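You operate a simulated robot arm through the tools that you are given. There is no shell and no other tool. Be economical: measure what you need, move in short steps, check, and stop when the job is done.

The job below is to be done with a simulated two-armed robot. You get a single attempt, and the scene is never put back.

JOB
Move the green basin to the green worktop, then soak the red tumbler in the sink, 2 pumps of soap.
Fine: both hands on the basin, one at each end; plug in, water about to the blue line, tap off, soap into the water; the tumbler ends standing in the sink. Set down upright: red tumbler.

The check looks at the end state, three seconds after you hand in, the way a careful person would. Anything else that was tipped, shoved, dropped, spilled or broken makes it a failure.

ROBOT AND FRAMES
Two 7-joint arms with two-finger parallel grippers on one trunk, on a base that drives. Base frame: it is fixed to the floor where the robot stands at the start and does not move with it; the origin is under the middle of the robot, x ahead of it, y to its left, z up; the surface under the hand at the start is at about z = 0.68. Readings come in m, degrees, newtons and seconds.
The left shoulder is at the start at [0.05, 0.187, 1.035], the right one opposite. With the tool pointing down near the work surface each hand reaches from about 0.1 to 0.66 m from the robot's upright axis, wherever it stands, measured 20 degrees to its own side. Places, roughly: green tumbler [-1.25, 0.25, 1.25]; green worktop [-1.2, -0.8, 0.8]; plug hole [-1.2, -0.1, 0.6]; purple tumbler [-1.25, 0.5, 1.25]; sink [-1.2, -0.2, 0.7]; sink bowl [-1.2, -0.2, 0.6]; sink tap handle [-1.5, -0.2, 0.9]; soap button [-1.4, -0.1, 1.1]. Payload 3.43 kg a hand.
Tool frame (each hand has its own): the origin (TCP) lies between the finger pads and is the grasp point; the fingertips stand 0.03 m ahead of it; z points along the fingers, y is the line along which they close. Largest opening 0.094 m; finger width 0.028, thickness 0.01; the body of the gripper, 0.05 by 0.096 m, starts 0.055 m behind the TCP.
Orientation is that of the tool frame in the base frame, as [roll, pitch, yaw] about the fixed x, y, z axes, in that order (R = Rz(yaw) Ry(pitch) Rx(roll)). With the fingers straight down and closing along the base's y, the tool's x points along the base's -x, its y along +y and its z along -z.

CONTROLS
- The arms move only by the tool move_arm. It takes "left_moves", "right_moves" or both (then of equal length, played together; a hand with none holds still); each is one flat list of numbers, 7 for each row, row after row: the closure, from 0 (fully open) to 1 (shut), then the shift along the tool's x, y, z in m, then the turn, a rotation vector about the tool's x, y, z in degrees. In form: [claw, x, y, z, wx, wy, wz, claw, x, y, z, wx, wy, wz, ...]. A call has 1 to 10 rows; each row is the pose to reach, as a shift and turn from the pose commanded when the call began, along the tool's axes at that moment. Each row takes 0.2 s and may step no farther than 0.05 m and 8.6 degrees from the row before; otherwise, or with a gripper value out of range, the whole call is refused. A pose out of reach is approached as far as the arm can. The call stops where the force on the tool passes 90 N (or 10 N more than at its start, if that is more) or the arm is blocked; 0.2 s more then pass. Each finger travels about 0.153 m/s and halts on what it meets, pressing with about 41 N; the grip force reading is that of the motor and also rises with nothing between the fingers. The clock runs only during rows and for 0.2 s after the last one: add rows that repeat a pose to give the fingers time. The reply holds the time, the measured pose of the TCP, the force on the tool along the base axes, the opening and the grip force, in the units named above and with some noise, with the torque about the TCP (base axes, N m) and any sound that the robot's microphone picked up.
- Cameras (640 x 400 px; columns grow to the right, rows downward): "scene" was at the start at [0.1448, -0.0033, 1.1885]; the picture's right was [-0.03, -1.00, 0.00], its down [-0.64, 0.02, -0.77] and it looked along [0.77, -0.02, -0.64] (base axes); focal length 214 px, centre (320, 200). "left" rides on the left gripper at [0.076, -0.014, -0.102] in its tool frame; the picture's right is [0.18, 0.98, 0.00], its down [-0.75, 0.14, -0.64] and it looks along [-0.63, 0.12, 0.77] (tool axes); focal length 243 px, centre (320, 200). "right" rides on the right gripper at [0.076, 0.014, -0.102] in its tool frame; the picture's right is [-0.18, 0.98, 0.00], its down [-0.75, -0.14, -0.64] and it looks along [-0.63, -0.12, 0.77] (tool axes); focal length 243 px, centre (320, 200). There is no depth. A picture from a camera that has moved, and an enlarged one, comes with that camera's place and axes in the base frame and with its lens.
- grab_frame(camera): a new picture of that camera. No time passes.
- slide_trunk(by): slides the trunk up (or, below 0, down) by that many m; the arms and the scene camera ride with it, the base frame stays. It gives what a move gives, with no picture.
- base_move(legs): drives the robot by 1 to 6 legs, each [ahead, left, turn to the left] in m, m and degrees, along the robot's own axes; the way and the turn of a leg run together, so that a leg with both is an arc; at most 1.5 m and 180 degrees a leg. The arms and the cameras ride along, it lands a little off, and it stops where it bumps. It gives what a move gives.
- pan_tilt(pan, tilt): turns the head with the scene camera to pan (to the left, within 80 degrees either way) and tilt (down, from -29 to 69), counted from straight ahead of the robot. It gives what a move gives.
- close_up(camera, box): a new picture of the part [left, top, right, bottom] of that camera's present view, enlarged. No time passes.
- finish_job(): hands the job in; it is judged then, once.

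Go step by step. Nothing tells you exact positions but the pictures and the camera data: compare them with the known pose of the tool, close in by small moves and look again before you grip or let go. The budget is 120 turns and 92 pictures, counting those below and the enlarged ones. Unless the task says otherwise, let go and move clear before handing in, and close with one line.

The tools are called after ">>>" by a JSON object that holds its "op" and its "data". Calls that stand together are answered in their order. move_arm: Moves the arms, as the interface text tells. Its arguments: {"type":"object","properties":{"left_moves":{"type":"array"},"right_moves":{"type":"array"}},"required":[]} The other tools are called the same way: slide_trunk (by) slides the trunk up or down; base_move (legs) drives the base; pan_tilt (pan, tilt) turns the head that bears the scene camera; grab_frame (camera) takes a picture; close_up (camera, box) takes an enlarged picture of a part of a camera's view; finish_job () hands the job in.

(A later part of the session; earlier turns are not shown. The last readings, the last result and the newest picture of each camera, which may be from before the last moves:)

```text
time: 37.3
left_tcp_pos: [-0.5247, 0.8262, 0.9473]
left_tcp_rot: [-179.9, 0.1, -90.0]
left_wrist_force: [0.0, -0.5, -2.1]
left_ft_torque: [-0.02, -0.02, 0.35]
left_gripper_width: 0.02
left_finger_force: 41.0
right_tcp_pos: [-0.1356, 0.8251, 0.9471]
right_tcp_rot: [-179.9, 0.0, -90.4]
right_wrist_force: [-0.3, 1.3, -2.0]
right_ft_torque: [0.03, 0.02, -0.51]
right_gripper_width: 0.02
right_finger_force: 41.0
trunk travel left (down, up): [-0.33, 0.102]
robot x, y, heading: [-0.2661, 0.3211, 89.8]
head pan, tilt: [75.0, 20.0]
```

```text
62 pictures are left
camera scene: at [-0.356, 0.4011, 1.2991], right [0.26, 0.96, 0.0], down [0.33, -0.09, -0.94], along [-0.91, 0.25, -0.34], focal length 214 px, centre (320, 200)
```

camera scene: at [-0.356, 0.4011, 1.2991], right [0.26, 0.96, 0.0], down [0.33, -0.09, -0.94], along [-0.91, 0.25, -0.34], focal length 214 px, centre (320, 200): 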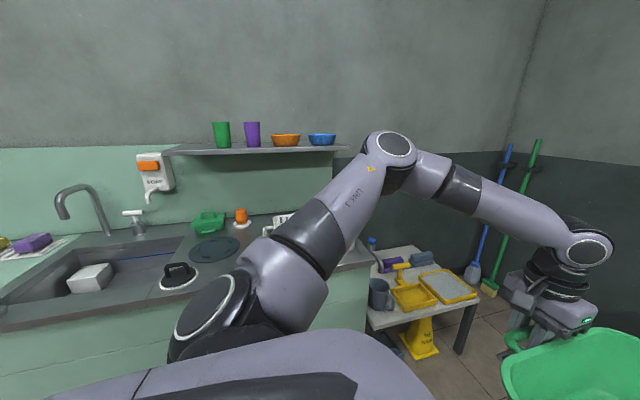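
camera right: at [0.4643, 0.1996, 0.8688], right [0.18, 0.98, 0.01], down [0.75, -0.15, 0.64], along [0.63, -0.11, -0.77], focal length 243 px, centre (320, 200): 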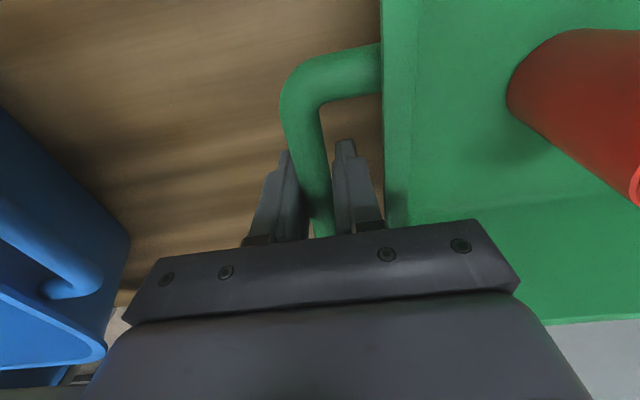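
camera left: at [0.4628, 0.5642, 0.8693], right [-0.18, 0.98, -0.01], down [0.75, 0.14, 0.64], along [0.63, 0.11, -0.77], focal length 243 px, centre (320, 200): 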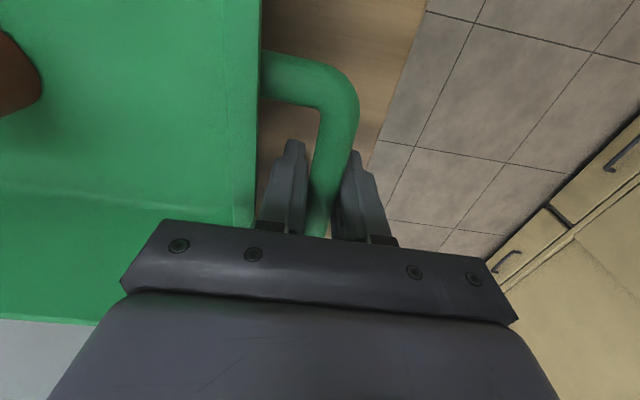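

I can see the sink with its tap, the soap dispenser, the plug parts and the shelf. The counter edge is at about x≈-0.87, so I'll raise the basin more, step away from the counter and turn to face it.

>>> {"op": "slide_trunk", "data": {"by": 0.1}}

>>> {"op": "base_move", "data": {"legs": [[0, -0.15, 0], [0, 0, 45], [0, 0, 45]]}}

>>> {"op": "pan_tilt", "data": {"pan": 45, "tilt": 32}}

>>> {"op": "grab_frame", "data": {"camera": "scene"}}

```text
time: 38.7
left_tcp_pos: [-0.5246, 0.8266, 1.0477]
left_tcp_rot: [-180.0, -0.1, -90.1]
left_wrist_force: [0.9, -0.3, -2.3]
left_ft_torque: [0.01, -0.02, 0.37]
left_gripper_width: 0.02
left_finger_force: 41.0
right_tcp_pos: [-0.1349, 0.825, 1.0474]
right_tcp_rot: [-180.0, 0.0, -90.4]
right_wrist_force: [-0.4, 1.4, -2.4]
right_ft_torque: [0.03, 0.02, -0.51]
right_gripper_width: 0.0198
right_finger_force: 40.9
trunk travel left (down, up): [-0.43, 0.002]
robot x, y, heading: [-0.2681, 0.3191, 89.5]
head pan, tilt: [75.0, 20.0]
```

```text
time: 44.9
left_tcp_pos: [-0.6114, 0.0438, 1.0473]
left_tcp_rot: [-180.0, 0.0, 1.8]
left_wrist_force: [0.1, 0.9, -2.7]
left_ft_torque: [0.01, 0.06, 0.37]
left_gripper_width: 0.0198
left_finger_force: 40.6
right_tcp_pos: [-0.624, 0.4343, 1.0484]
right_tcp_rot: [-179.9, 0.0, 1.5]
right_wrist_force: [-0.8, -1.2, -2.0]
right_ft_torque: [-0.01, -0.05, -0.51]
right_gripper_width: 0.0201
right_finger_force: 40.8
trunk travel left (down, up): [-0.43, 0.002]
robot x, y, heading: [-0.1109, 0.3193, -178.3]
head pan, tilt: [75.0, 20.0]
```

```text
time: 45.8
left_tcp_pos: [-0.6114, 0.0445, 1.0463]
left_tcp_rot: [-180.0, 0.0, 1.7]
left_wrist_force: [0.5, 0.4, -1.2]
left_ft_torque: [0.0, 0.03, 0.39]
left_gripper_width: 0.0203
left_finger_force: 41.0
right_tcp_pos: [-0.6235, 0.4342, 1.0467]
right_tcp_rot: [180.0, 0.1, 1.6]
right_wrist_force: [-0.5, -1.0, -1.9]
right_ft_torque: [0.03, -0.01, -0.53]
right_gripper_width: 0.0199
right_finger_force: 41.1
trunk travel left (down, up): [-0.43, 0.002]
robot x, y, heading: [-0.1158, 0.3146, -178.3]
head pan, tilt: [45.0, 32.0]
```

```text
61 pictures are left
camera scene: at [-0.2327, 0.2502, 1.3799], right [-0.73, 0.69, 0.0], down [0.36, 0.39, -0.85], along [-0.58, -0.62, -0.53], focal length 214 px, centre (320, 200)
```

scene: 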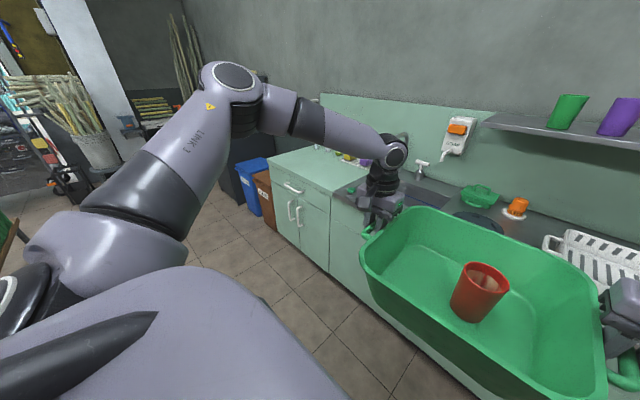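

The way along the counter to the pale-green cabinet (the green worktop) looks clear. I'll square up and slide left toward y≈-0.75.

>>> {"op": "base_move", "data": {"legs": [[0, 0, -1.7], [0, 0.6, 0], [0, 0.5, 0]]}}

>>> {"op": "pan_tilt", "data": {"pan": 0, "tilt": 40}}

>>> {"op": "grab_frame", "data": {"camera": "scene"}}

```text
time: 56.5
left_tcp_pos: [-0.6263, -1.0422, 1.0483]
left_tcp_rot: [-180.0, 0.0, -0.5]
left_wrist_force: [0.2, 0.5, -2.2]
left_ft_torque: [0.02, 0.01, 0.39]
left_gripper_width: 0.0199
left_finger_force: 41.0
right_tcp_pos: [-0.6216, -0.6529, 1.0476]
right_tcp_rot: [-180.0, 0.0, -0.9]
right_wrist_force: [-0.5, -0.2, -3.2]
right_ft_torque: [-0.01, 0.0, -0.52]
right_gripper_width: 0.0199
right_finger_force: 41.0
trunk travel left (down, up): [-0.43, 0.002]
robot x, y, heading: [-0.1209, -0.7905, 179.3]
head pan, tilt: [45.0, 32.0]
```

```text
time: 57.6
left_tcp_pos: [-0.6254, -1.0401, 1.0467]
left_tcp_rot: [179.9, 0.1, -0.4]
left_wrist_force: [0.7, 0.4, -2.4]
left_ft_torque: [0.0, -0.01, 0.38]
left_gripper_width: 0.0201
left_finger_force: 40.7
right_tcp_pos: [-0.6234, -0.6515, 1.0467]
right_tcp_rot: [179.9, 0.0, -0.8]
right_wrist_force: [0.0, -0.8, -2.3]
right_ft_torque: [0.0, 0.02, -0.51]
right_gripper_width: 0.02
right_finger_force: 40.7
trunk travel left (down, up): [-0.43, 0.002]
robot x, y, heading: [-0.1207, -0.7892, 179.2]
head pan, tilt: [0.0, 40.0]
```

```text
60 pictures are left
camera scene: at [-0.2599, -0.7879, 1.3677], right [0.01, 1.0, 0.0], down [0.64, -0.01, -0.77], along [-0.77, 0.01, -0.64], focal length 214 px, centre (320, 200)
```

scene: 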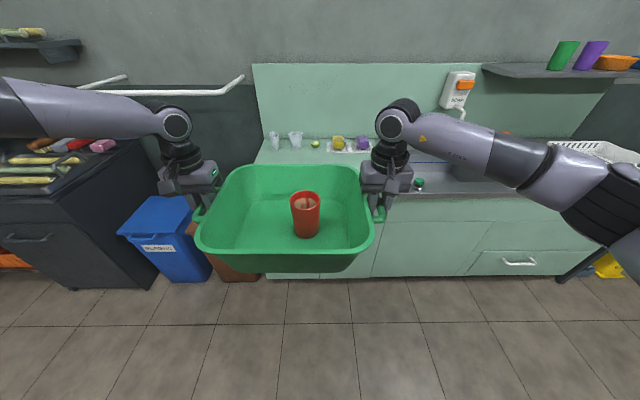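

I'm facing the worktop; two glasses, a lime and some fruit-like items stand along its back. I'll use the hand cameras to see the free area past the basin.

>>> {"op": "grab_frame", "data": {"camera": "left"}}

>>> {"op": "grab_frame", "data": {"camera": "right"}}

>>> {"op": "close_up", "data": {"camera": "scene", "box": [240, 60, 480, 210]}}

```text
59 pictures are left
camera left: at [-0.55, -1.0281, 1.1496], right [0.18, -0.98, 0.0], down [-0.75, -0.14, 0.64], along [-0.63, -0.11, -0.77], focal length 243 px, centre (320, 200)
```

left: 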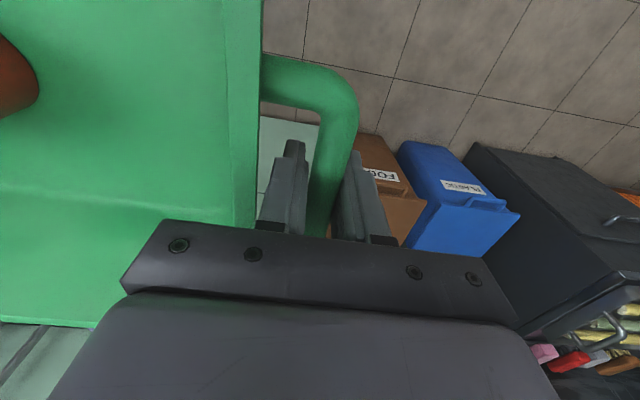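

```text
58 pictures are left
camera right: at [-0.5468, -0.6681, 1.1499], right [-0.2, -0.98, 0.0], down [-0.75, 0.15, 0.64], along [-0.63, 0.13, -0.77], focal length 243 px, centre (320, 200)
```

right: 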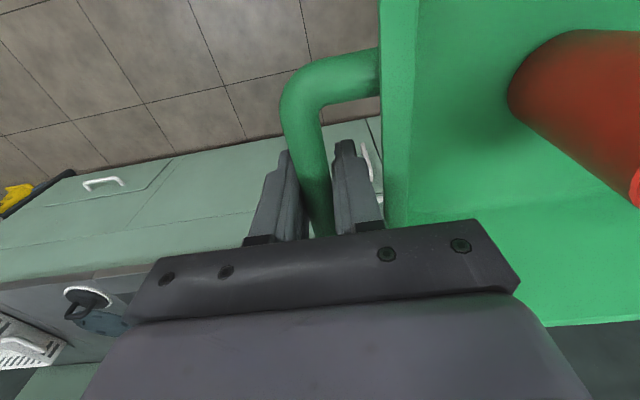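

```text
2.67 times, centred on (360, 135) of scene
camera zoom: at [-0.2599, -0.7879, 1.3677], right [0.01, 1.0, 0.0], down [0.64, -0.01, -0.77], along [-0.77, 0.01, -0.64], focal length 572 px, centre (213, 373)
```

zoom: 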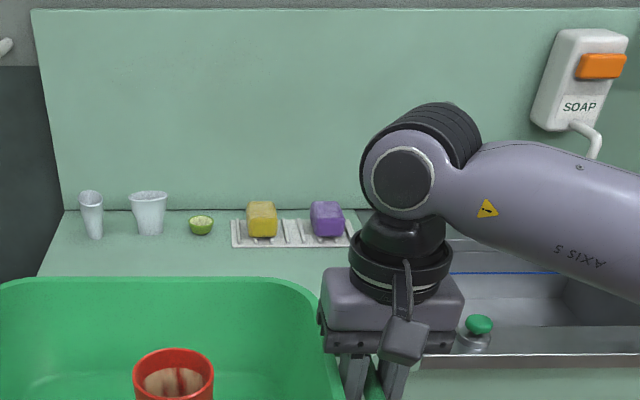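

Worktop spans roughly y -1.13..-0.48, x -0.95..-1.55 at z≈0.8, with items only behind x≈-1.36. I'll drive ahead and shift slightly right so the basin hovers above its place, centred near (-1.1, -0.82).

>>> {"op": "base_move", "data": {"legs": [[0.3, 0, 0.7], [0.12, -0.025, 0]]}}

>>> {"op": "pan_tilt", "data": {"pan": 0, "tilt": 55}}

>>> {"op": "grab_frame", "data": {"camera": "scene"}}

>>> {"op": "grab_frame", "data": {"camera": "left"}}

>>> {"op": "grab_frame", "data": {"camera": "right"}}

```text
time: 60.5
left_tcp_pos: [-1.0364, -1.028, 1.046]
left_tcp_rot: [-180.0, -0.1, 0.7]
left_wrist_force: [-0.3, 0.6, -2.1]
left_ft_torque: [-0.04, -0.04, 0.38]
left_gripper_width: 0.0198
left_finger_force: 41.1
right_tcp_pos: [-1.0426, -0.6368, 1.0471]
right_tcp_rot: [180.0, -0.1, 0.3]
right_wrist_force: [-1.1, -0.5, -2.5]
right_ft_torque: [-0.03, -0.05, -0.48]
right_gripper_width: 0.02
right_finger_force: 41.2
trunk travel left (down, up): [-0.43, 0.002]
robot x, y, heading: [-0.534, -0.7619, -179.7]
head pan, tilt: [0.0, 40.0]
```

```text
time: 61.2
left_tcp_pos: [-1.0367, -1.0269, 1.0472]
left_tcp_rot: [180.0, 0.1, 0.7]
left_wrist_force: [0.5, 0.2, -1.4]
left_ft_torque: [0.01, 0.0, 0.39]
left_gripper_width: 0.0199
left_finger_force: 41.1
right_tcp_pos: [-1.0407, -0.6376, 1.0474]
right_tcp_rot: [180.0, 0.0, 0.3]
right_wrist_force: [0.4, -1.0, -2.1]
right_ft_torque: [-0.02, -0.03, -0.51]
right_gripper_width: 0.0197
right_finger_force: 40.8
trunk travel left (down, up): [-0.43, 0.002]
robot x, y, heading: [-0.5318, -0.7645, -179.3]
head pan, tilt: [0.0, 55.0]
```

```text
56 pictures are left
camera scene: at [-0.663, -0.7661, 1.3471], right [-0.01, 1.0, 0.0], down [0.82, 0.01, -0.57], along [-0.57, -0.01, -0.82], focal length 214 px, centre (320, 200)
```

scene: 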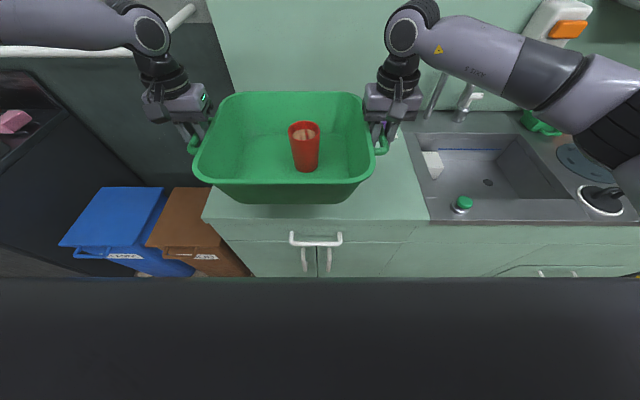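

```text
55 pictures are left
camera left: at [-0.9611, -1.0122, 1.1496], right [0.2, -0.98, 0.0], down [-0.75, -0.15, 0.64], along [-0.63, -0.13, -0.77], focal length 243 px, centre (320, 200)
```

left: 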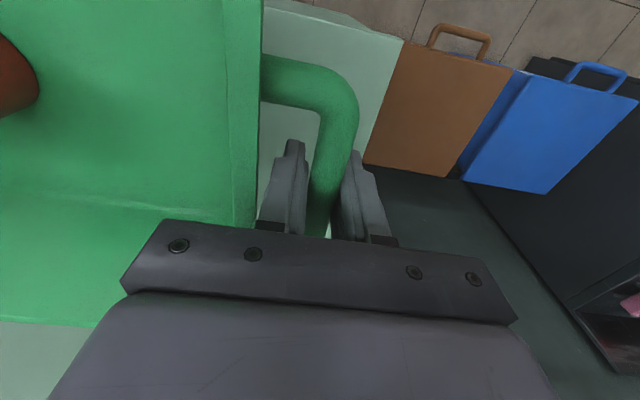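

```text
54 pictures are left
camera right: at [-0.9651, -0.6523, 1.1498], right [-0.18, -0.98, 0.0], down [-0.75, 0.14, 0.64], along [-0.63, 0.11, -0.77], focal length 243 px, centre (320, 200)
```

right: 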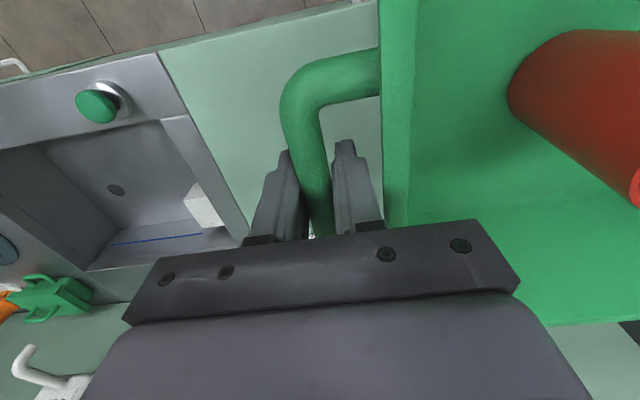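

The worktop is confirmed at z≈0.80, front edge x≈-0.98, left edge y≈-1.115. I'll go 0.10 m further ahead and start lowering with the trunk.

>>> {"op": "base_move", "data": {"legs": [[0.1, 0, -0.5]]}}

>>> {"op": "slide_trunk", "data": {"by": -0.13}}

>>> {"op": "grab_frame", "data": {"camera": "scene"}}

```text
time: 62.5
left_tcp_pos: [-1.1245, -1.0255, 1.0472]
left_tcp_rot: [-179.9, 0.0, 0.4]
left_wrist_force: [0.4, -0.4, -1.8]
left_ft_torque: [-0.02, 0.15, 0.32]
left_gripper_width: 0.0199
left_finger_force: 41.2
right_tcp_pos: [-1.1255, -0.6342, 1.048]
right_tcp_rot: [-180.0, 0.0, -0.2]
right_wrist_force: [0.5, -0.1, -1.5]
right_ft_torque: [-0.01, -0.06, -0.33]
right_gripper_width: 0.0196
right_finger_force: 41.2
trunk travel left (down, up): [-0.43, 0.002]
robot x, y, heading: [-0.6198, -0.7664, -179.8]
head pan, tilt: [0.0, 55.0]
stopped in leg 1: the robot was blocked; the commanded pose is now the measured one
```

```text
time: 64.0
left_tcp_pos: [-1.1265, -1.0252, 0.917]
left_tcp_rot: [-180.0, 0.1, 0.5]
left_wrist_force: [-0.1, 0.4, -1.6]
left_ft_torque: [0.01, -0.04, 0.37]
left_gripper_width: 0.0199
left_finger_force: 41.3
right_tcp_pos: [-1.1264, -0.6357, 0.9176]
right_tcp_rot: [-179.9, 0.1, -0.2]
right_wrist_force: [0.0, 0.8, -2.3]
right_ft_torque: [0.02, 0.02, -0.41]
right_gripper_width: 0.0198
right_finger_force: 41.1
trunk travel left (down, up): [-0.3, 0.132]
robot x, y, heading: [-0.6187, -0.7655, -179.8]
head pan, tilt: [0.0, 55.0]
```

```text
53 pictures are left
camera scene: at [-0.7494, -0.7661, 1.2171], right [0.0, 1.0, 0.0], down [0.82, 0.0, -0.57], along [-0.57, 0.0, -0.82], focal length 214 px, centre (320, 200)
```

scene: 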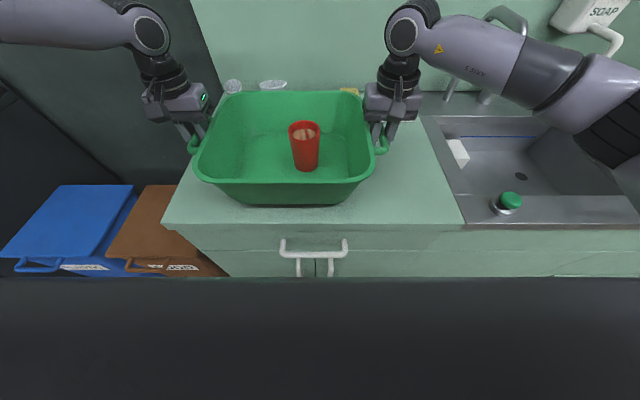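

The base touched the cabinet, but the basin is over the worktop with its bottom inside the front edge. I'll lower in small steps while watching the wrist forces.

>>> {"op": "slide_trunk", "data": {"by": -0.022}}

>>> {"op": "slide_trunk", "data": {"by": -0.006}}

```text
time: 64.7
left_tcp_pos: [-1.1256, -1.0254, 0.8956]
left_tcp_rot: [-179.9, 0.1, 0.3]
left_wrist_force: [-0.7, 1.3, -1.1]
left_ft_torque: [0.01, 0.01, 0.29]
left_gripper_width: 0.0198
left_finger_force: 40.8
right_tcp_pos: [-1.1278, -0.6349, 0.8953]
right_tcp_rot: [179.9, 0.1, -0.2]
right_wrist_force: [-0.3, -0.8, -2.3]
right_ft_torque: [-0.04, 0.02, -0.39]
right_gripper_width: 0.0199
right_finger_force: 41.1
trunk travel left (down, up): [-0.278, 0.154]
robot x, y, heading: [-0.6212, -0.7688, -180.1]
head pan, tilt: [0.0, 55.0]
```

```text
time: 65.3
left_tcp_pos: [-1.1247, -1.0251, 0.8889]
left_tcp_rot: [-179.9, 0.0, 0.4]
left_wrist_force: [0.8, 0.9, -1.7]
left_ft_torque: [0.0, -0.02, 0.3]
left_gripper_width: 0.0201
left_finger_force: 41.2
right_tcp_pos: [-1.1276, -0.6359, 0.8894]
right_tcp_rot: [179.9, 0.1, -0.3]
right_wrist_force: [0.1, -1.0, -1.8]
right_ft_torque: [-0.01, 0.06, -0.44]
right_gripper_width: 0.0201
right_finger_force: 40.9
trunk travel left (down, up): [-0.272, 0.16]
robot x, y, heading: [-0.6233, -0.766, -180.0]
head pan, tilt: [0.0, 55.0]
```

>>> {"op": "slide_trunk", "data": {"by": -0.005}}

>>> {"op": "slide_trunk", "data": {"by": -0.004}}

```text
time: 65.8
left_tcp_pos: [-1.1248, -1.026, 0.8869]
left_tcp_rot: [-180.0, 0.3, 0.4]
left_wrist_force: [-0.8, -2.9, 11.7]
left_ft_torque: [0.06, -1.29, 0.28]
left_gripper_width: 0.0199
left_finger_force: 41.2
right_tcp_pos: [-1.1267, -0.6345, 0.8869]
right_tcp_rot: [179.9, 0.1, -0.2]
right_wrist_force: [-2.5, 0.3, 7.4]
right_ft_torque: [-0.04, -1.13, -0.45]
right_gripper_width: 0.0204
right_finger_force: 40.6
trunk travel left (down, up): [-0.267, 0.165]
robot x, y, heading: [-0.6199, -0.7609, -179.8]
head pan, tilt: [0.0, 55.0]
```

```text
time: 66.3
left_tcp_pos: [-1.124, -1.0252, 0.8859]
left_tcp_rot: [-179.9, 0.8, 0.4]
left_wrist_force: [-4.7, -6.1, 31.7]
left_ft_torque: [0.03, -0.78, 0.23]
left_gripper_width: 0.0199
left_finger_force: 41.0
right_tcp_pos: [-1.1275, -0.6345, 0.8864]
right_tcp_rot: [179.8, 0.8, -0.3]
right_wrist_force: [-10.3, 2.2, 27.0]
right_ft_torque: [-0.06, -0.68, -0.35]
right_gripper_width: 0.0201
right_finger_force: 41.2
trunk travel left (down, up): [-0.263, 0.169]
robot x, y, heading: [-0.622, -0.7631, -179.9]
head pan, tilt: [0.0, 55.0]
```

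The basin is seated on the worktop. I'll unload the press, open the fingers only enough to clear the bars, and raise the hands straight up.

>>> {"op": "slide_trunk", "data": {"by": 0.005}}

>>> {"op": "move_arm", "data": {"left_moves": [0.7, 0, 0, 0, 0, 0, 0, 0.7, 0, 0, 0, 0, 0, 0], "right_moves": [0.7, 0, 0, 0, 0, 0, 0, 0.7, 0, 0, 0, 0, 0, 0]}}

>>> {"op": "grab_frame", "data": {"camera": "scene"}}

```text
time: 66.9
left_tcp_pos: [-1.1249, -1.0237, 0.8871]
left_tcp_rot: [-179.9, 0.4, 0.4]
left_wrist_force: [-5.0, -2.0, 12.0]
left_ft_torque: [-0.03, 1.21, 0.31]
left_gripper_width: 0.0198
left_finger_force: 40.6
right_tcp_pos: [-1.1266, -0.6337, 0.8859]
right_tcp_rot: [-179.9, 0.2, -0.2]
right_wrist_force: [-3.4, 2.1, 12.3]
right_ft_torque: [0.06, 1.22, -0.43]
right_gripper_width: 0.0198
right_finger_force: 41.0
trunk travel left (down, up): [-0.268, 0.164]
robot x, y, heading: [-0.6235, -0.767, -179.7]
head pan, tilt: [0.0, 55.0]
```

```text
time: 67.5
left_tcp_pos: [-1.124, -1.025, 0.8851]
left_tcp_rot: [180.0, -0.1, 0.3]
left_wrist_force: [1.0, 0.7, 0.0]
left_ft_torque: [0.02, -0.02, 0.02]
left_gripper_width: 0.0281
left_finger_force: 0.1
right_tcp_pos: [-1.1269, -0.6341, 0.8851]
right_tcp_rot: [180.0, 0.0, -0.2]
right_wrist_force: [0.0, 0.5, 1.0]
right_ft_torque: [-0.03, -0.01, -0.02]
right_gripper_width: 0.0284
right_finger_force: 0.1
trunk travel left (down, up): [-0.268, 0.164]
robot x, y, heading: [-0.6179, -0.7633, -179.9]
head pan, tilt: [0.0, 55.0]
```

```text
52 pictures are left
camera scene: at [-0.7493, -0.7661, 1.1849], right [0.0, 1.0, 0.0], down [0.82, 0.0, -0.57], along [-0.57, 0.0, -0.82], focal length 214 px, centre (320, 200)
```

scene: 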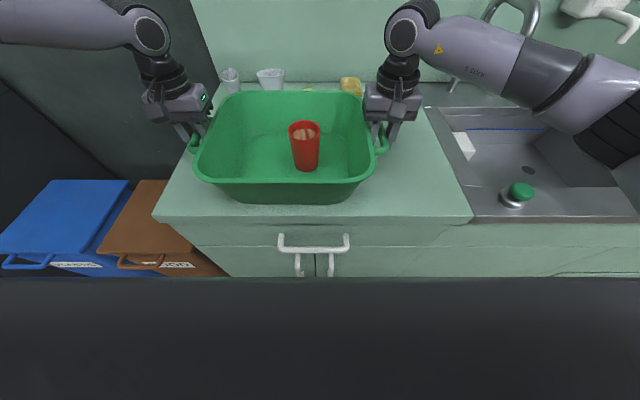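

The basin is released with no force. I'll lift both hands clear, back off a bit, and slide right to face the sink.

>>> {"op": "move_arm", "data": {"left_moves": [0.7, 0, 0, -0.04, 0, 0, 0, 0.7, 0, 0, -0.08, 0, 0, 0, 0.7, 0, 0, -0.12, 0, 0, 0, 0.7, 0, 0, -0.16, 0, 0, 0], "right_moves": [0.7, 0, 0, -0.04, 0, 0, 0, 0.7, 0, 0, -0.08, 0, 0, 0, 0.7, 0, 0, -0.12, 0, 0, 0, 0.7, 0, 0, -0.16, 0, 0, 0]}}

>>> {"op": "base_move", "data": {"legs": [[-0.12, 0, 0], [0, -0.5, 0]]}}

>>> {"op": "slide_trunk", "data": {"by": 0.14}}

>>> {"op": "grab_frame", "data": {"camera": "scene"}}

```text
time: 68.5
left_tcp_pos: [-1.1241, -1.0212, 1.0491]
left_tcp_rot: [-179.9, 0.1, 0.3]
left_wrist_force: [-0.1, -0.4, 0.7]
left_ft_torque: [-0.01, 0.0, 0.03]
left_gripper_width: 0.0282
left_finger_force: 0.0
right_tcp_pos: [-1.1269, -0.6339, 1.0473]
right_tcp_rot: [180.0, 0.2, -0.1]
right_wrist_force: [1.6, 0.7, 0.1]
right_ft_torque: [0.0, 0.01, 0.01]
right_gripper_width: 0.0282
right_finger_force: 0.0
trunk travel left (down, up): [-0.268, 0.164]
robot x, y, heading: [-0.6189, -0.764, -179.9]
head pan, tilt: [0.0, 55.0]
```

```text
time: 74.1
left_tcp_pos: [-1.0092, -0.5385, 1.0489]
left_tcp_rot: [180.0, 0.1, 1.0]
left_wrist_force: [-0.3, -0.6, 0.3]
left_ft_torque: [0.01, 0.0, 0.0]
left_gripper_width: 0.0281
left_finger_force: 0.1
right_tcp_pos: [-1.0167, -0.1501, 1.0471]
right_tcp_rot: [180.0, 0.2, 0.5]
right_wrist_force: [-1.0, 0.7, 0.5]
right_ft_torque: [0.0, -0.01, 0.02]
right_gripper_width: 0.0284
right_finger_force: 0.1
trunk travel left (down, up): [-0.268, 0.164]
robot x, y, heading: [-0.504, -0.2735, -179.2]
head pan, tilt: [0.0, 55.0]
```

```text
time: 75.8
left_tcp_pos: [-1.0082, -0.5381, 1.1885]
left_tcp_rot: [-179.9, 0.1, 1.0]
left_wrist_force: [0.2, 0.8, 0.3]
left_ft_torque: [0.01, -0.02, -0.02]
left_gripper_width: 0.0281
left_finger_force: 0.0
right_tcp_pos: [-1.015, -0.1502, 1.1869]
right_tcp_rot: [179.9, 0.1, 0.4]
right_wrist_force: [-0.1, 0.5, -0.1]
right_ft_torque: [-0.01, 0.02, 0.01]
right_gripper_width: 0.0281
right_finger_force: 0.0
trunk travel left (down, up): [-0.408, 0.024]
robot x, y, heading: [-0.5045, -0.2756, -179.6]
head pan, tilt: [0.0, 55.0]
```

```text
51 pictures are left
camera scene: at [-0.6357, -0.2785, 1.325], right [-0.01, 1.0, 0.0], down [0.82, 0.01, -0.57], along [-0.57, -0.01, -0.82], focal length 214 px, centre (320, 200)
```

scene: 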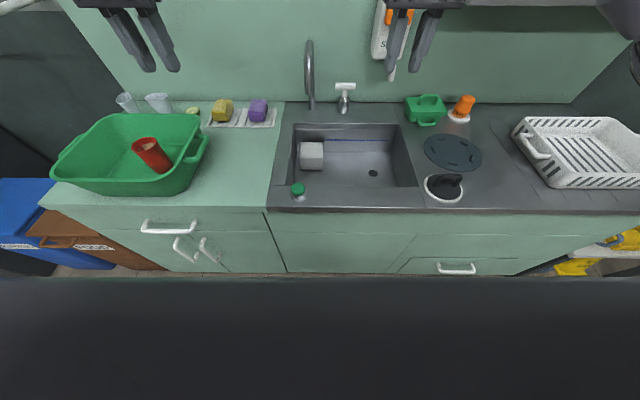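

I now have a clear view of the sink. I'll enlarge the items around it to work out which is the plug.

>>> {"op": "close_up", "data": {"camera": "scene", "box": [270, 60, 500, 220]}}

>>> {"op": "close_up", "data": {"camera": "scene", "box": [400, 85, 500, 212]}}

>>> {"op": "close_up", "data": {"camera": "scene", "box": [270, 130, 380, 215]}}

```text
2.50 times, centred on (385, 140) of scene
camera zoom: at [-0.6357, -0.2785, 1.325], right [-0.01, 1.0, 0.0], down [0.82, 0.01, -0.57], along [-0.57, -0.01, -0.82], focal length 536 px, centre (158, 350)
```

zoom: 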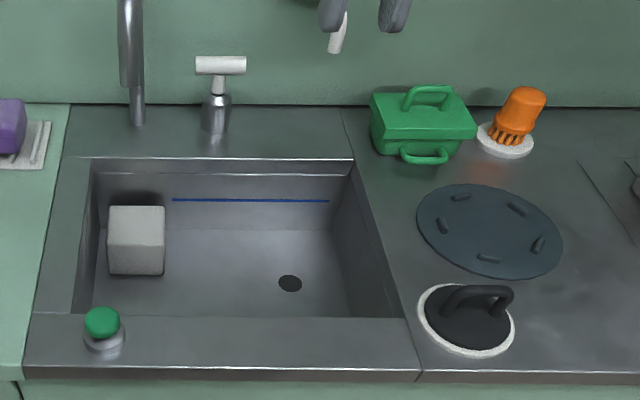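

```text
3.15 times, centred on (450, 148) of scene
camera zoom: at [-0.6357, -0.2785, 1.325], right [-0.01, 1.0, 0.0], down [0.82, 0.01, -0.57], along [-0.57, -0.01, -0.82], focal length 676 px, centre (-89, 362)
```

zoom: 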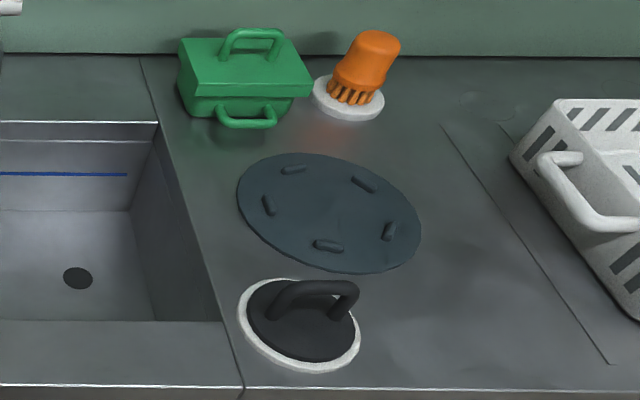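

```text
4.71 times, centred on (325, 172) of scene
camera zoom: at [-0.6357, -0.2785, 1.325], right [-0.01, 1.0, 0.0], down [0.82, 0.01, -0.57], along [-0.57, -0.01, -0.82], focal length 1009 px, centre (296, 329)
```

zoom: 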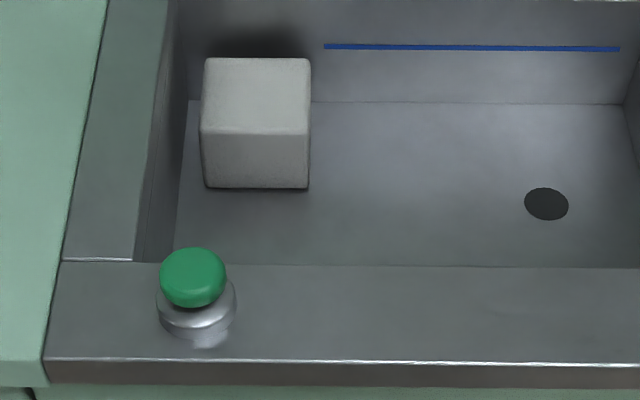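

The black disc with the loop handle on a white ring, at about (-1.05, 0.10), looks like the plug, and the hole is at about (-1.24, -0.07). I'll drive a little closer, lower the trunk, and look with the right hand above the black piece.

>>> {"op": "base_move", "data": {"legs": [[0, -0.14, 0], [0.08, 0, 0]]}}

>>> {"op": "grab_frame", "data": {"camera": "right"}}

>>> {"op": "grab_frame", "data": {"camera": "scene"}}

```text
time: 78.3
left_tcp_pos: [-1.0881, -0.4017, 1.1885]
left_tcp_rot: [180.0, 0.0, 1.3]
left_wrist_force: [-0.4, 0.7, 0.8]
left_ft_torque: [0.01, -0.06, -0.01]
left_gripper_width: 0.0282
left_finger_force: 0.1
right_tcp_pos: [-1.0965, -0.0148, 1.1863]
right_tcp_rot: [-180.0, 0.2, 0.7]
right_wrist_force: [-0.9, 0.0, -0.4]
right_ft_torque: [0.0, -0.02, 0.03]
right_gripper_width: 0.0279
right_finger_force: 0.1
trunk travel left (down, up): [-0.408, 0.024]
robot x, y, heading: [-0.5858, -0.135, -178.8]
head pan, tilt: [0.0, 55.0]
```

```text
47 pictures are left
camera right: at [-1.0197, -0.0284, 1.2892], right [-0.17, -0.99, 0.0], down [-0.75, 0.13, 0.64], along [-0.63, 0.11, -0.77], focal length 243 px, centre (320, 200)
```

right: 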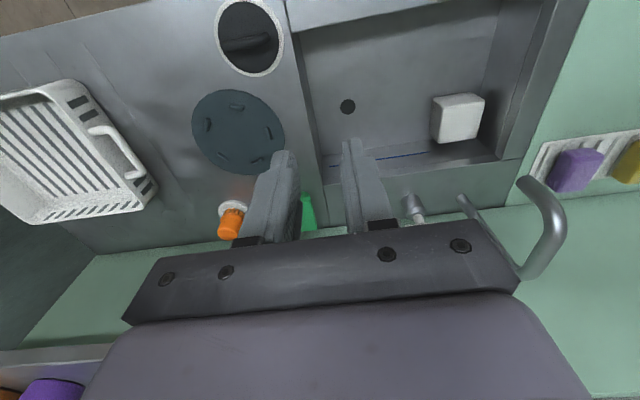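

```text
46 pictures are left
camera scene: at [-0.716, -0.1404, 1.325], right [-0.02, 1.0, 0.0], down [0.82, 0.02, -0.57], along [-0.57, -0.01, -0.82], focal length 214 px, centre (320, 200)
```

scene: 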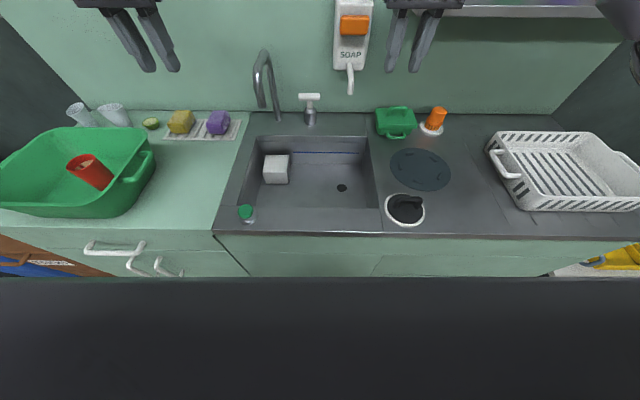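

Let me look closer at the black piece from both cameras.

>>> {"op": "close_up", "data": {"camera": "scene", "box": [365, 180, 445, 235]}}

>>> {"op": "close_up", "data": {"camera": "right", "box": [180, 0, 420, 150]}}

```text
7.27 times, centred on (405, 208) of scene
camera zoom: at [-0.716, -0.1404, 1.325], right [-0.02, 1.0, 0.0], down [0.82, 0.02, -0.57], along [-0.57, -0.01, -0.82], focal length 1560 px, centre (-298, 146)
```

zoom: 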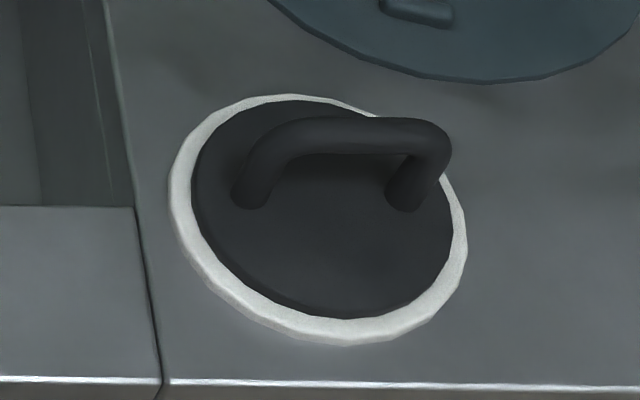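

```text
2.67 times, centred on (300, 75) of right
camera zoom: at [-1.0197, -0.0284, 1.2892], right [-0.17, -0.99, 0.0], down [-0.75, 0.13, 0.64], along [-0.63, 0.11, -0.77], focal length 647 px, centre (373, 533)
```

zoom: 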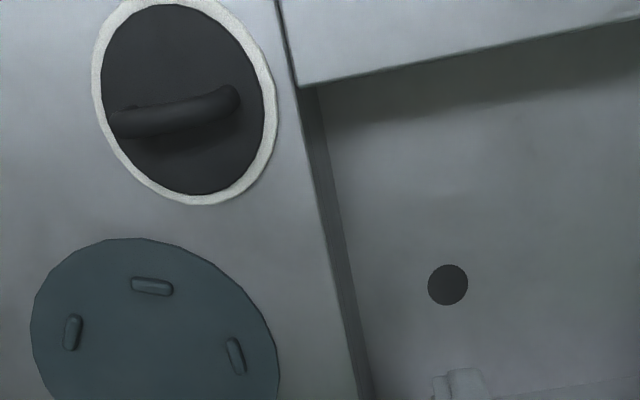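

It's a black plug with an arch handle running along y, about 78 mm wide outside, centred near (-1.054, 0.092). I'll bring the right hand above it fully open.

>>> {"op": "move_arm", "data": {"right_moves": [0.5, 0.0073, -0.0178, 0.04, 0, 0, 0, 0.2, 0.0146, -0.0355, 0.08, 0, 0, 0, 0, 0.0219, -0.0532, 0.12, 0, 0, 0, 0, 0.0292, -0.071, 0.16, 0, 0, 0, 0, 0.0365, -0.0888, 0.2, 0, 0, 0, 0, 0.0438, -0.1065, 0.24, 0, 0, -0.7, 0, 0.0438, -0.1065, 0.24, 0, 0, -0.7]}}

>>> {"op": "grab_frame", "data": {"camera": "right"}}

>>> {"op": "close_up", "data": {"camera": "scene", "box": [330, 100, 490, 240]}}

```text
time: 79.9
left_tcp_pos: [-1.0859, -0.4015, 1.1893]
left_tcp_rot: [180.0, 0.1, 1.2]
left_wrist_force: [0.3, 0.0, 0.7]
left_ft_torque: [-0.01, 0.01, -0.01]
left_gripper_width: 0.0284
left_finger_force: 0.1
right_tcp_pos: [-1.0509, 0.0949, 0.9493]
right_tcp_rot: [180.0, 0.1, 1.5]
right_wrist_force: [0.1, -0.3, 0.5]
right_ft_torque: [0.04, -0.01, 0.02]
right_gripper_width: 0.0941
right_finger_force: 0.1
trunk travel left (down, up): [-0.408, 0.024]
robot x, y, heading: [-0.5864, -0.1379, -178.9]
head pan, tilt: [0.0, 55.0]
```

```text
43 pictures are left
camera right: at [-0.9748, 0.0811, 1.0509], right [-0.16, -0.99, 0.0], down [-0.76, 0.12, 0.64], along [-0.64, 0.1, -0.77], focal length 243 px, centre (320, 200)
```

right: 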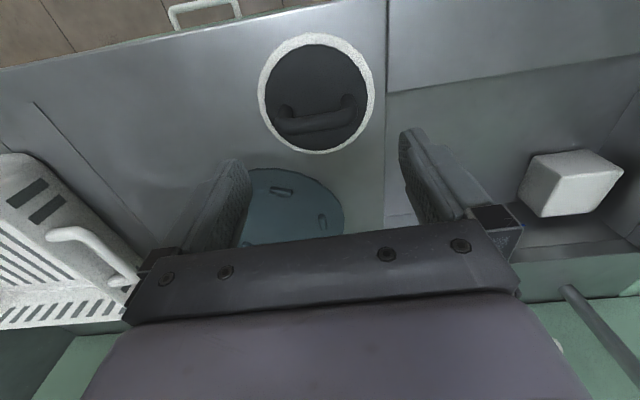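

```text
2.86 times, centred on (410, 170) of scene
camera zoom: at [-0.7152, -0.1406, 1.3251], right [-0.02, 1.0, 0.0], down [0.82, 0.02, -0.57], along [-0.57, -0.01, -0.82], focal length 613 px, centre (63, 286)
```

zoom: 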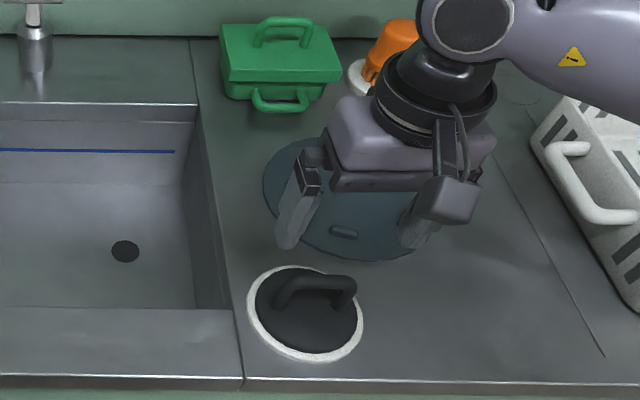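

The hand is well aligned over the handle (bar centre ≈(-1.056, 0.095)). I'll correct the small offset and yaw, and lower so the fingertips straddle the arch just above the disc.

>>> {"op": "move_arm", "data": {"right_moves": [0, -0.005, 0, 0.03, 0, 0, 1.5, 0, -0.005, 0, 0.06, 0, 0, 1.5, 0, -0.005, 0, 0.08, 0, 0, 1.5, 0, -0.005, 0, 0.096, 0, 0, 1.5, 0, -0.005, 0, 0.096, 0, 0, 1.5]}}

>>> {"op": "grab_frame", "data": {"camera": "right"}}

>>> {"op": "close_up", "data": {"camera": "scene", "box": [350, 150, 450, 240]}}

```text
time: 81.1
left_tcp_pos: [-1.088, -0.4041, 1.1896]
left_tcp_rot: [-180.0, 0.0, 1.3]
left_wrist_force: [0.5, -0.1, -0.3]
left_ft_torque: [-0.01, -0.03, 0.0]
left_gripper_width: 0.0282
left_finger_force: 0.0
right_tcp_pos: [-1.0608, 0.0951, 0.8505]
right_tcp_rot: [-180.0, 0.2, 0.0]
right_wrist_force: [-0.6, 0.3, -0.6]
right_ft_torque: [-0.01, 0.03, 0.04]
right_gripper_width: 0.0938
right_finger_force: 0.1
trunk travel left (down, up): [-0.408, 0.024]
robot x, y, heading: [-0.5894, -0.1382, -179.2]
head pan, tilt: [0.0, 55.0]
```

```text
41 pictures are left
camera right: at [-0.9839, 0.0802, 0.9531], right [-0.18, -0.98, 0.0], down [-0.75, 0.14, 0.64], along [-0.63, 0.12, -0.77], focal length 243 px, centre (320, 200)
```

right: 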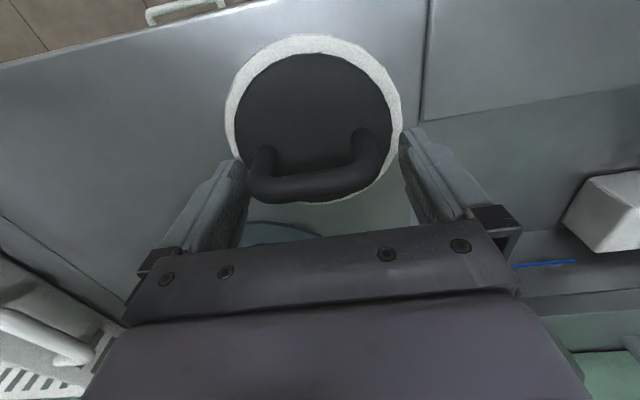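

```text
4.44 times, centred on (400, 195) of scene
camera zoom: at [-0.7151, -0.1404, 1.3251], right [-0.02, 1.0, 0.0], down [0.82, 0.02, -0.57], along [-0.57, -0.01, -0.82], focal length 953 px, centre (-36, 222)
```

zoom: 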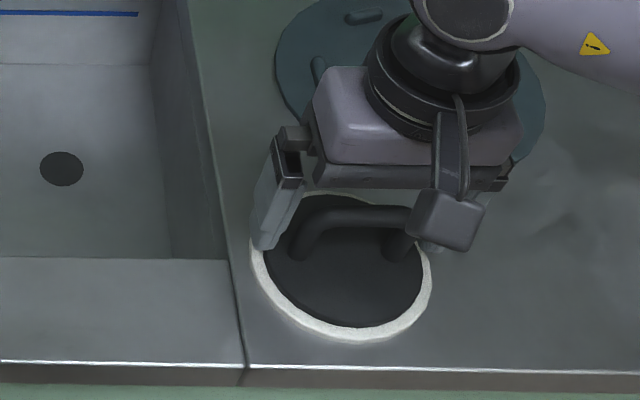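

The handle sits between the fingers with roughly equal clearance at grasp height. I'll close on it.

>>> {"op": "move_arm", "data": {"right_moves": [0.1, 0, 0, 0, 0, 0, 0, 0.3, 0, 0, 0, 0, 0, 0, 1, 0, 0, 0, 0, 0, 0, 1, 0, 0, 0, 0, 0, 0]}}

>>> {"op": "move_arm", "data": {"right_moves": [1, 0, 0, -0.03, 0, 0, 0, 1, 0, 0, -0.06, 0, 0, 0, 1, 0, 0, -0.09, 0, 0, 0]}}

>>> {"op": "grab_frame", "data": {"camera": "right"}}

```text
time: 82.1
left_tcp_pos: [-1.0866, -0.4021, 1.1891]
left_tcp_rot: [-180.0, 0.1, 1.4]
left_wrist_force: [0.8, 0.7, 0.7]
left_ft_torque: [0.01, -0.01, -0.01]
left_gripper_width: 0.0282
left_finger_force: 0.1
right_tcp_pos: [-1.0606, 0.0952, 0.8515]
right_tcp_rot: [179.9, 0.1, 0.0]
right_wrist_force: [0.2, 0.7, -0.2]
right_ft_torque: [-0.01, -0.04, -0.02]
right_gripper_width: 0.0714
right_finger_force: 40.5
trunk travel left (down, up): [-0.408, 0.024]
robot x, y, heading: [-0.5843, -0.1336, -178.7]
head pan, tilt: [0.0, 55.0]
```

```text
time: 82.9
left_tcp_pos: [-1.0866, -0.4029, 1.1887]
left_tcp_rot: [-179.9, 0.1, 1.2]
left_wrist_force: [0.3, -0.5, -0.1]
left_ft_torque: [0.03, 0.02, 0.01]
left_gripper_width: 0.0281
left_finger_force: 0.1
right_tcp_pos: [-1.0611, 0.0925, 0.943]
right_tcp_rot: [-180.0, 0.1, 0.0]
right_wrist_force: [-0.9, -0.2, -1.5]
right_ft_torque: [-0.03, 0.01, 0.0]
right_gripper_width: 0.0715
right_finger_force: 41.2
trunk travel left (down, up): [-0.408, 0.024]
robot x, y, heading: [-0.5872, -0.1325, -178.9]
head pan, tilt: [0.0, 55.0]
```

```text
39 pictures are left
camera right: at [-0.9841, 0.0776, 1.0452], right [-0.18, -0.98, 0.0], down [-0.75, 0.14, 0.64], along [-0.63, 0.12, -0.77], focal length 243 px, centre (320, 200)
```

right: 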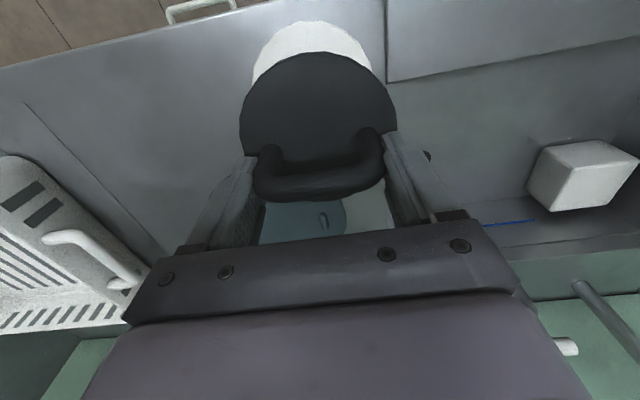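

The plug came up cleanly, leaving a white saucer behind. The hole triangulates to (-1.247, -0.063, 0.65); I'll move the plug over the bowl, pull the left hand back, edge the base ahead and lower the trunk.

>>> {"op": "move_arm", "data": {"left_moves": [0.7, 0.03, 0, 0, 0, 0, 0, 0.7, 0.06, 0, 0, 0, 0, 0, 0.7, 0.09, 0, 0, 0, 0, 0, 0.7, 0.12, 0, 0, 0, 0, 0], "right_moves": [1, -0.02, 0.039, 0, 0, 0, 0, 1, -0.04, 0.078, 0, 0, 0, 0, 1, -0.06, 0.117, 0, 0, 0, 0, 1, -0.08, 0.1555, 0, 0, 0, 0]}}

>>> {"op": "base_move", "data": {"legs": [[0.025, 0, -0.8]]}}

>>> {"op": "slide_trunk", "data": {"by": -0.1}}

>>> {"op": "grab_frame", "data": {"camera": "scene"}}

```text
time: 83.9
left_tcp_pos: [-0.9656, -0.401, 1.1862]
left_tcp_rot: [-179.9, 0.3, 1.4]
left_wrist_force: [-0.1, 0.2, 0.1]
left_ft_torque: [0.01, 0.0, -0.02]
left_gripper_width: 0.0283
left_finger_force: 0.2
right_tcp_pos: [-1.1373, -0.0651, 0.9426]
right_tcp_rot: [-180.0, 0.2, 0.0]
right_wrist_force: [0.0, -0.4, -0.6]
right_ft_torque: [0.04, -0.02, 0.01]
right_gripper_width: 0.0714
right_finger_force: 41.1
trunk travel left (down, up): [-0.408, 0.024]
robot x, y, heading: [-0.5838, -0.1374, -178.9]
head pan, tilt: [0.0, 55.0]
```

```text
time: 84.7
left_tcp_pos: [-0.9945, -0.3947, 1.1866]
left_tcp_rot: [-180.0, 0.1, 0.6]
left_wrist_force: [-0.7, 0.6, 0.3]
left_ft_torque: [0.0, -0.04, 0.01]
left_gripper_width: 0.0282
left_finger_force: 0.0
right_tcp_pos: [-1.163, -0.0553, 0.9407]
right_tcp_rot: [-180.0, 0.1, -0.8]
right_wrist_force: [-0.8, -0.8, -0.9]
right_ft_torque: [0.0, 0.02, 0.04]
right_gripper_width: 0.0716
right_finger_force: 40.8
trunk travel left (down, up): [-0.408, 0.024]
robot x, y, heading: [-0.6108, -0.1383, -179.5]
head pan, tilt: [0.0, 55.0]
```

```text
time: 86.0
left_tcp_pos: [-0.9965, -0.3939, 1.0867]
left_tcp_rot: [180.0, 0.2, 0.5]
left_wrist_force: [0.2, -0.3, -1.0]
left_ft_torque: [0.0, -0.06, 0.01]
left_gripper_width: 0.0282
left_finger_force: 0.0
right_tcp_pos: [-1.1605, -0.0556, 0.8417]
right_tcp_rot: [180.0, 0.1, -0.9]
right_wrist_force: [0.4, -0.5, -0.5]
right_ft_torque: [0.02, -0.02, 0.02]
right_gripper_width: 0.0715
right_finger_force: 40.9
trunk travel left (down, up): [-0.308, 0.124]
robot x, y, heading: [-0.6108, -0.141, -179.6]
head pan, tilt: [0.0, 55.0]
```

```text
38 pictures are left
camera scene: at [-0.7398, -0.1388, 1.2251], right [0.0, 1.0, 0.0], down [0.82, 0.0, -0.57], along [-0.57, 0.0, -0.82], focal length 214 px, centre (320, 200)
```

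scene: 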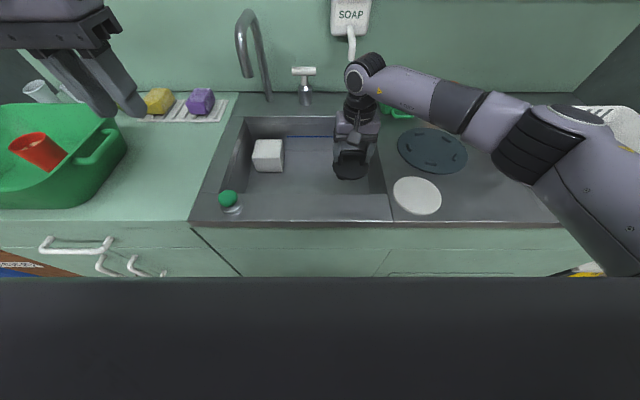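

The plug is over the bowl and clear of the walls. I'll move it above the hole and down part of the way.

>>> {"op": "move_arm", "data": {"right_moves": [1, -0.029, 0.003, 0, 0, 0, -0.9, 1, -0.058, 0.006, 0, 0, 0, -0.9, 1, -0.0865, 0.009, 0, 0, 0, -0.9, 1, -0.0865, 0.009, 0.035, 0, 0, -0.9, 1, -0.0865, 0.009, 0.07, 0, 0, -0.9, 1, -0.0865, 0.009, 0.1, 0, 0, -0.9]}}

>>> {"op": "close_up", "data": {"camera": "scene", "box": [220, 80, 420, 220]}}

>>> {"op": "grab_frame", "data": {"camera": "right"}}

```text
time: 87.5
left_tcp_pos: [-0.9954, -0.396, 1.0877]
left_tcp_rot: [-179.9, 0.1, 0.5]
left_wrist_force: [-0.4, -0.5, -0.8]
left_ft_torque: [-0.01, -0.02, 0.02]
left_gripper_width: 0.0282
left_finger_force: 0.0
right_tcp_pos: [-1.207, -0.0465, 0.7549]
right_tcp_rot: [-180.0, 0.2, 0.1]
right_wrist_force: [-0.4, -0.5, -0.4]
right_ft_torque: [0.01, 0.0, 0.01]
right_gripper_width: 0.0713
right_finger_force: 41.2
right hand out of reach, approached as far as the arm can: row 3, 4, 5, 6
trunk travel left (down, up): [-0.308, 0.124]
robot x, y, heading: [-0.6154, -0.1359, -179.5]
head pan, tilt: [0.0, 55.0]
```

```text
2.86 times, centred on (320, 150) of scene
camera zoom: at [-0.74, -0.139, 1.2251], right [0.0, 1.0, 0.0], down [0.82, 0.0, -0.57], along [-0.57, 0.0, -0.82], focal length 613 px, centre (320, 343)
```

zoom: 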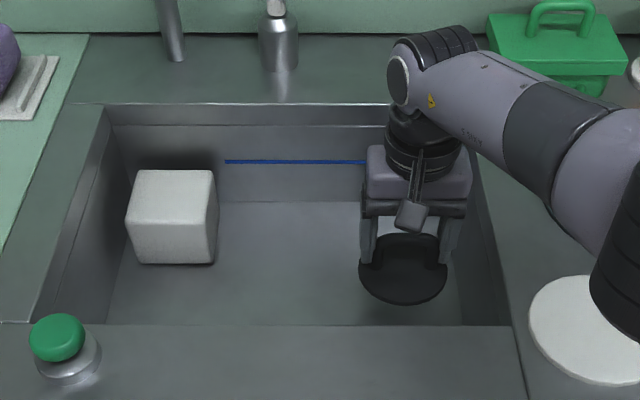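

```text
36 pictures are left
camera right: at [-1.1297, -0.0624, 0.8569], right [-0.18, -0.98, 0.0], down [-0.75, 0.14, 0.64], along [-0.63, 0.12, -0.77], focal length 243 px, centre (320, 200)
```

right: 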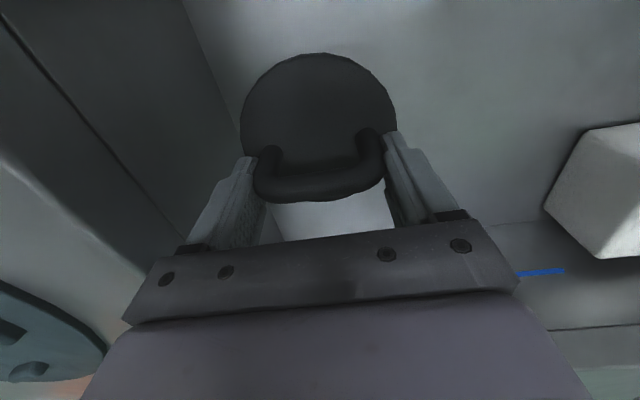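

The right arm meets the same kind of inward limit just short of the hole. I'll raise the plug, move the base left so the hole lies more to the right arm's side, and lower the trunk.

>>> {"op": "move_arm", "data": {"right_moves": [1, 0.01, 0, -0.05, 0, 0, 0, 1, 0.02, 0, -0.1, 0, 0, 0]}}

>>> {"op": "base_move", "data": {"legs": [[0, 0.13, -0.5]]}}

>>> {"op": "slide_trunk", "data": {"by": -0.07}}

```text
refused: row 1 steps farther than a row can; nothing moved
```

```text
time: 89.3
left_tcp_pos: [-0.9976, -0.5243, 1.0866]
left_tcp_rot: [-180.0, 0.0, 0.0]
left_wrist_force: [-0.3, 0.1, 0.1]
left_ft_torque: [-0.02, 0.02, 0.0]
left_gripper_width: 0.0282
left_finger_force: 0.0
right_tcp_pos: [-1.2041, -0.1747, 0.7541]
right_tcp_rot: [-180.0, 0.1, -0.4]
right_wrist_force: [0.0, -0.1, -0.3]
right_ft_torque: [-0.01, -0.02, -0.02]
right_gripper_width: 0.0714
right_finger_force: 40.8
trunk travel left (down, up): [-0.308, 0.124]
robot x, y, heading: [-0.6114, -0.2684, 179.9]
head pan, tilt: [0.0, 55.0]
```

```text
time: 90.3
left_tcp_pos: [-0.992, -0.5251, 1.0205]
left_tcp_rot: [-179.9, 0.5, 0.0]
left_wrist_force: [-0.2, 0.4, -0.9]
left_ft_torque: [-0.01, 0.01, 0.01]
left_gripper_width: 0.0283
left_finger_force: 0.0
right_tcp_pos: [-1.2049, -0.1755, 0.6955]
right_tcp_rot: [179.9, 0.8, -0.5]
right_wrist_force: [16.5, 6.0, 52.6]
right_ft_torque: [0.13, -1.05, -0.02]
right_gripper_width: 0.0714
right_finger_force: 41.4
trunk travel left (down, up): [-0.238, 0.194]
robot x, y, heading: [-0.6108, -0.2738, 179.8]
head pan, tilt: [0.0, 55.0]
```

The raise was refused, so the plug is now pressed on the bowl floor at TCP z≈0.695. That confirms the floor height; I'll lift it now.

>>> {"op": "move_arm", "data": {"right_moves": [1, 0, 0, -0.03, 0, 0, 0, 1, 0, 0, -0.06, 0, 0, 0, 1, 0, 0, -0.08, 0, 0, 0]}}

>>> {"op": "grab_frame", "data": {"camera": "right"}}

```text
time: 91.2
left_tcp_pos: [-0.9977, -0.5249, 1.0179]
left_tcp_rot: [179.9, 0.1, 0.0]
left_wrist_force: [-0.4, -0.1, -0.5]
left_ft_torque: [-0.03, 0.01, 0.03]
left_gripper_width: 0.028
left_finger_force: 0.1
right_tcp_pos: [-1.2046, -0.176, 0.7656]
right_tcp_rot: [-180.0, 0.1, -0.5]
right_wrist_force: [0.2, 0.0, -0.7]
right_ft_torque: [0.0, 0.03, -0.01]
right_gripper_width: 0.0718
right_finger_force: 40.7
trunk travel left (down, up): [-0.238, 0.194]
robot x, y, heading: [-0.6096, -0.2683, 179.8]
head pan, tilt: [0.0, 55.0]
```

```text
35 pictures are left
camera right: at [-1.128, -0.1917, 0.8675], right [-0.19, -0.98, 0.0], down [-0.75, 0.15, 0.64], along [-0.63, 0.12, -0.77], focal length 243 px, centre (320, 200)
```

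right: 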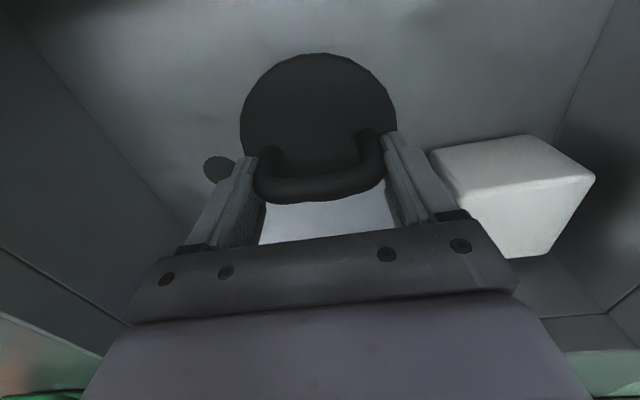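

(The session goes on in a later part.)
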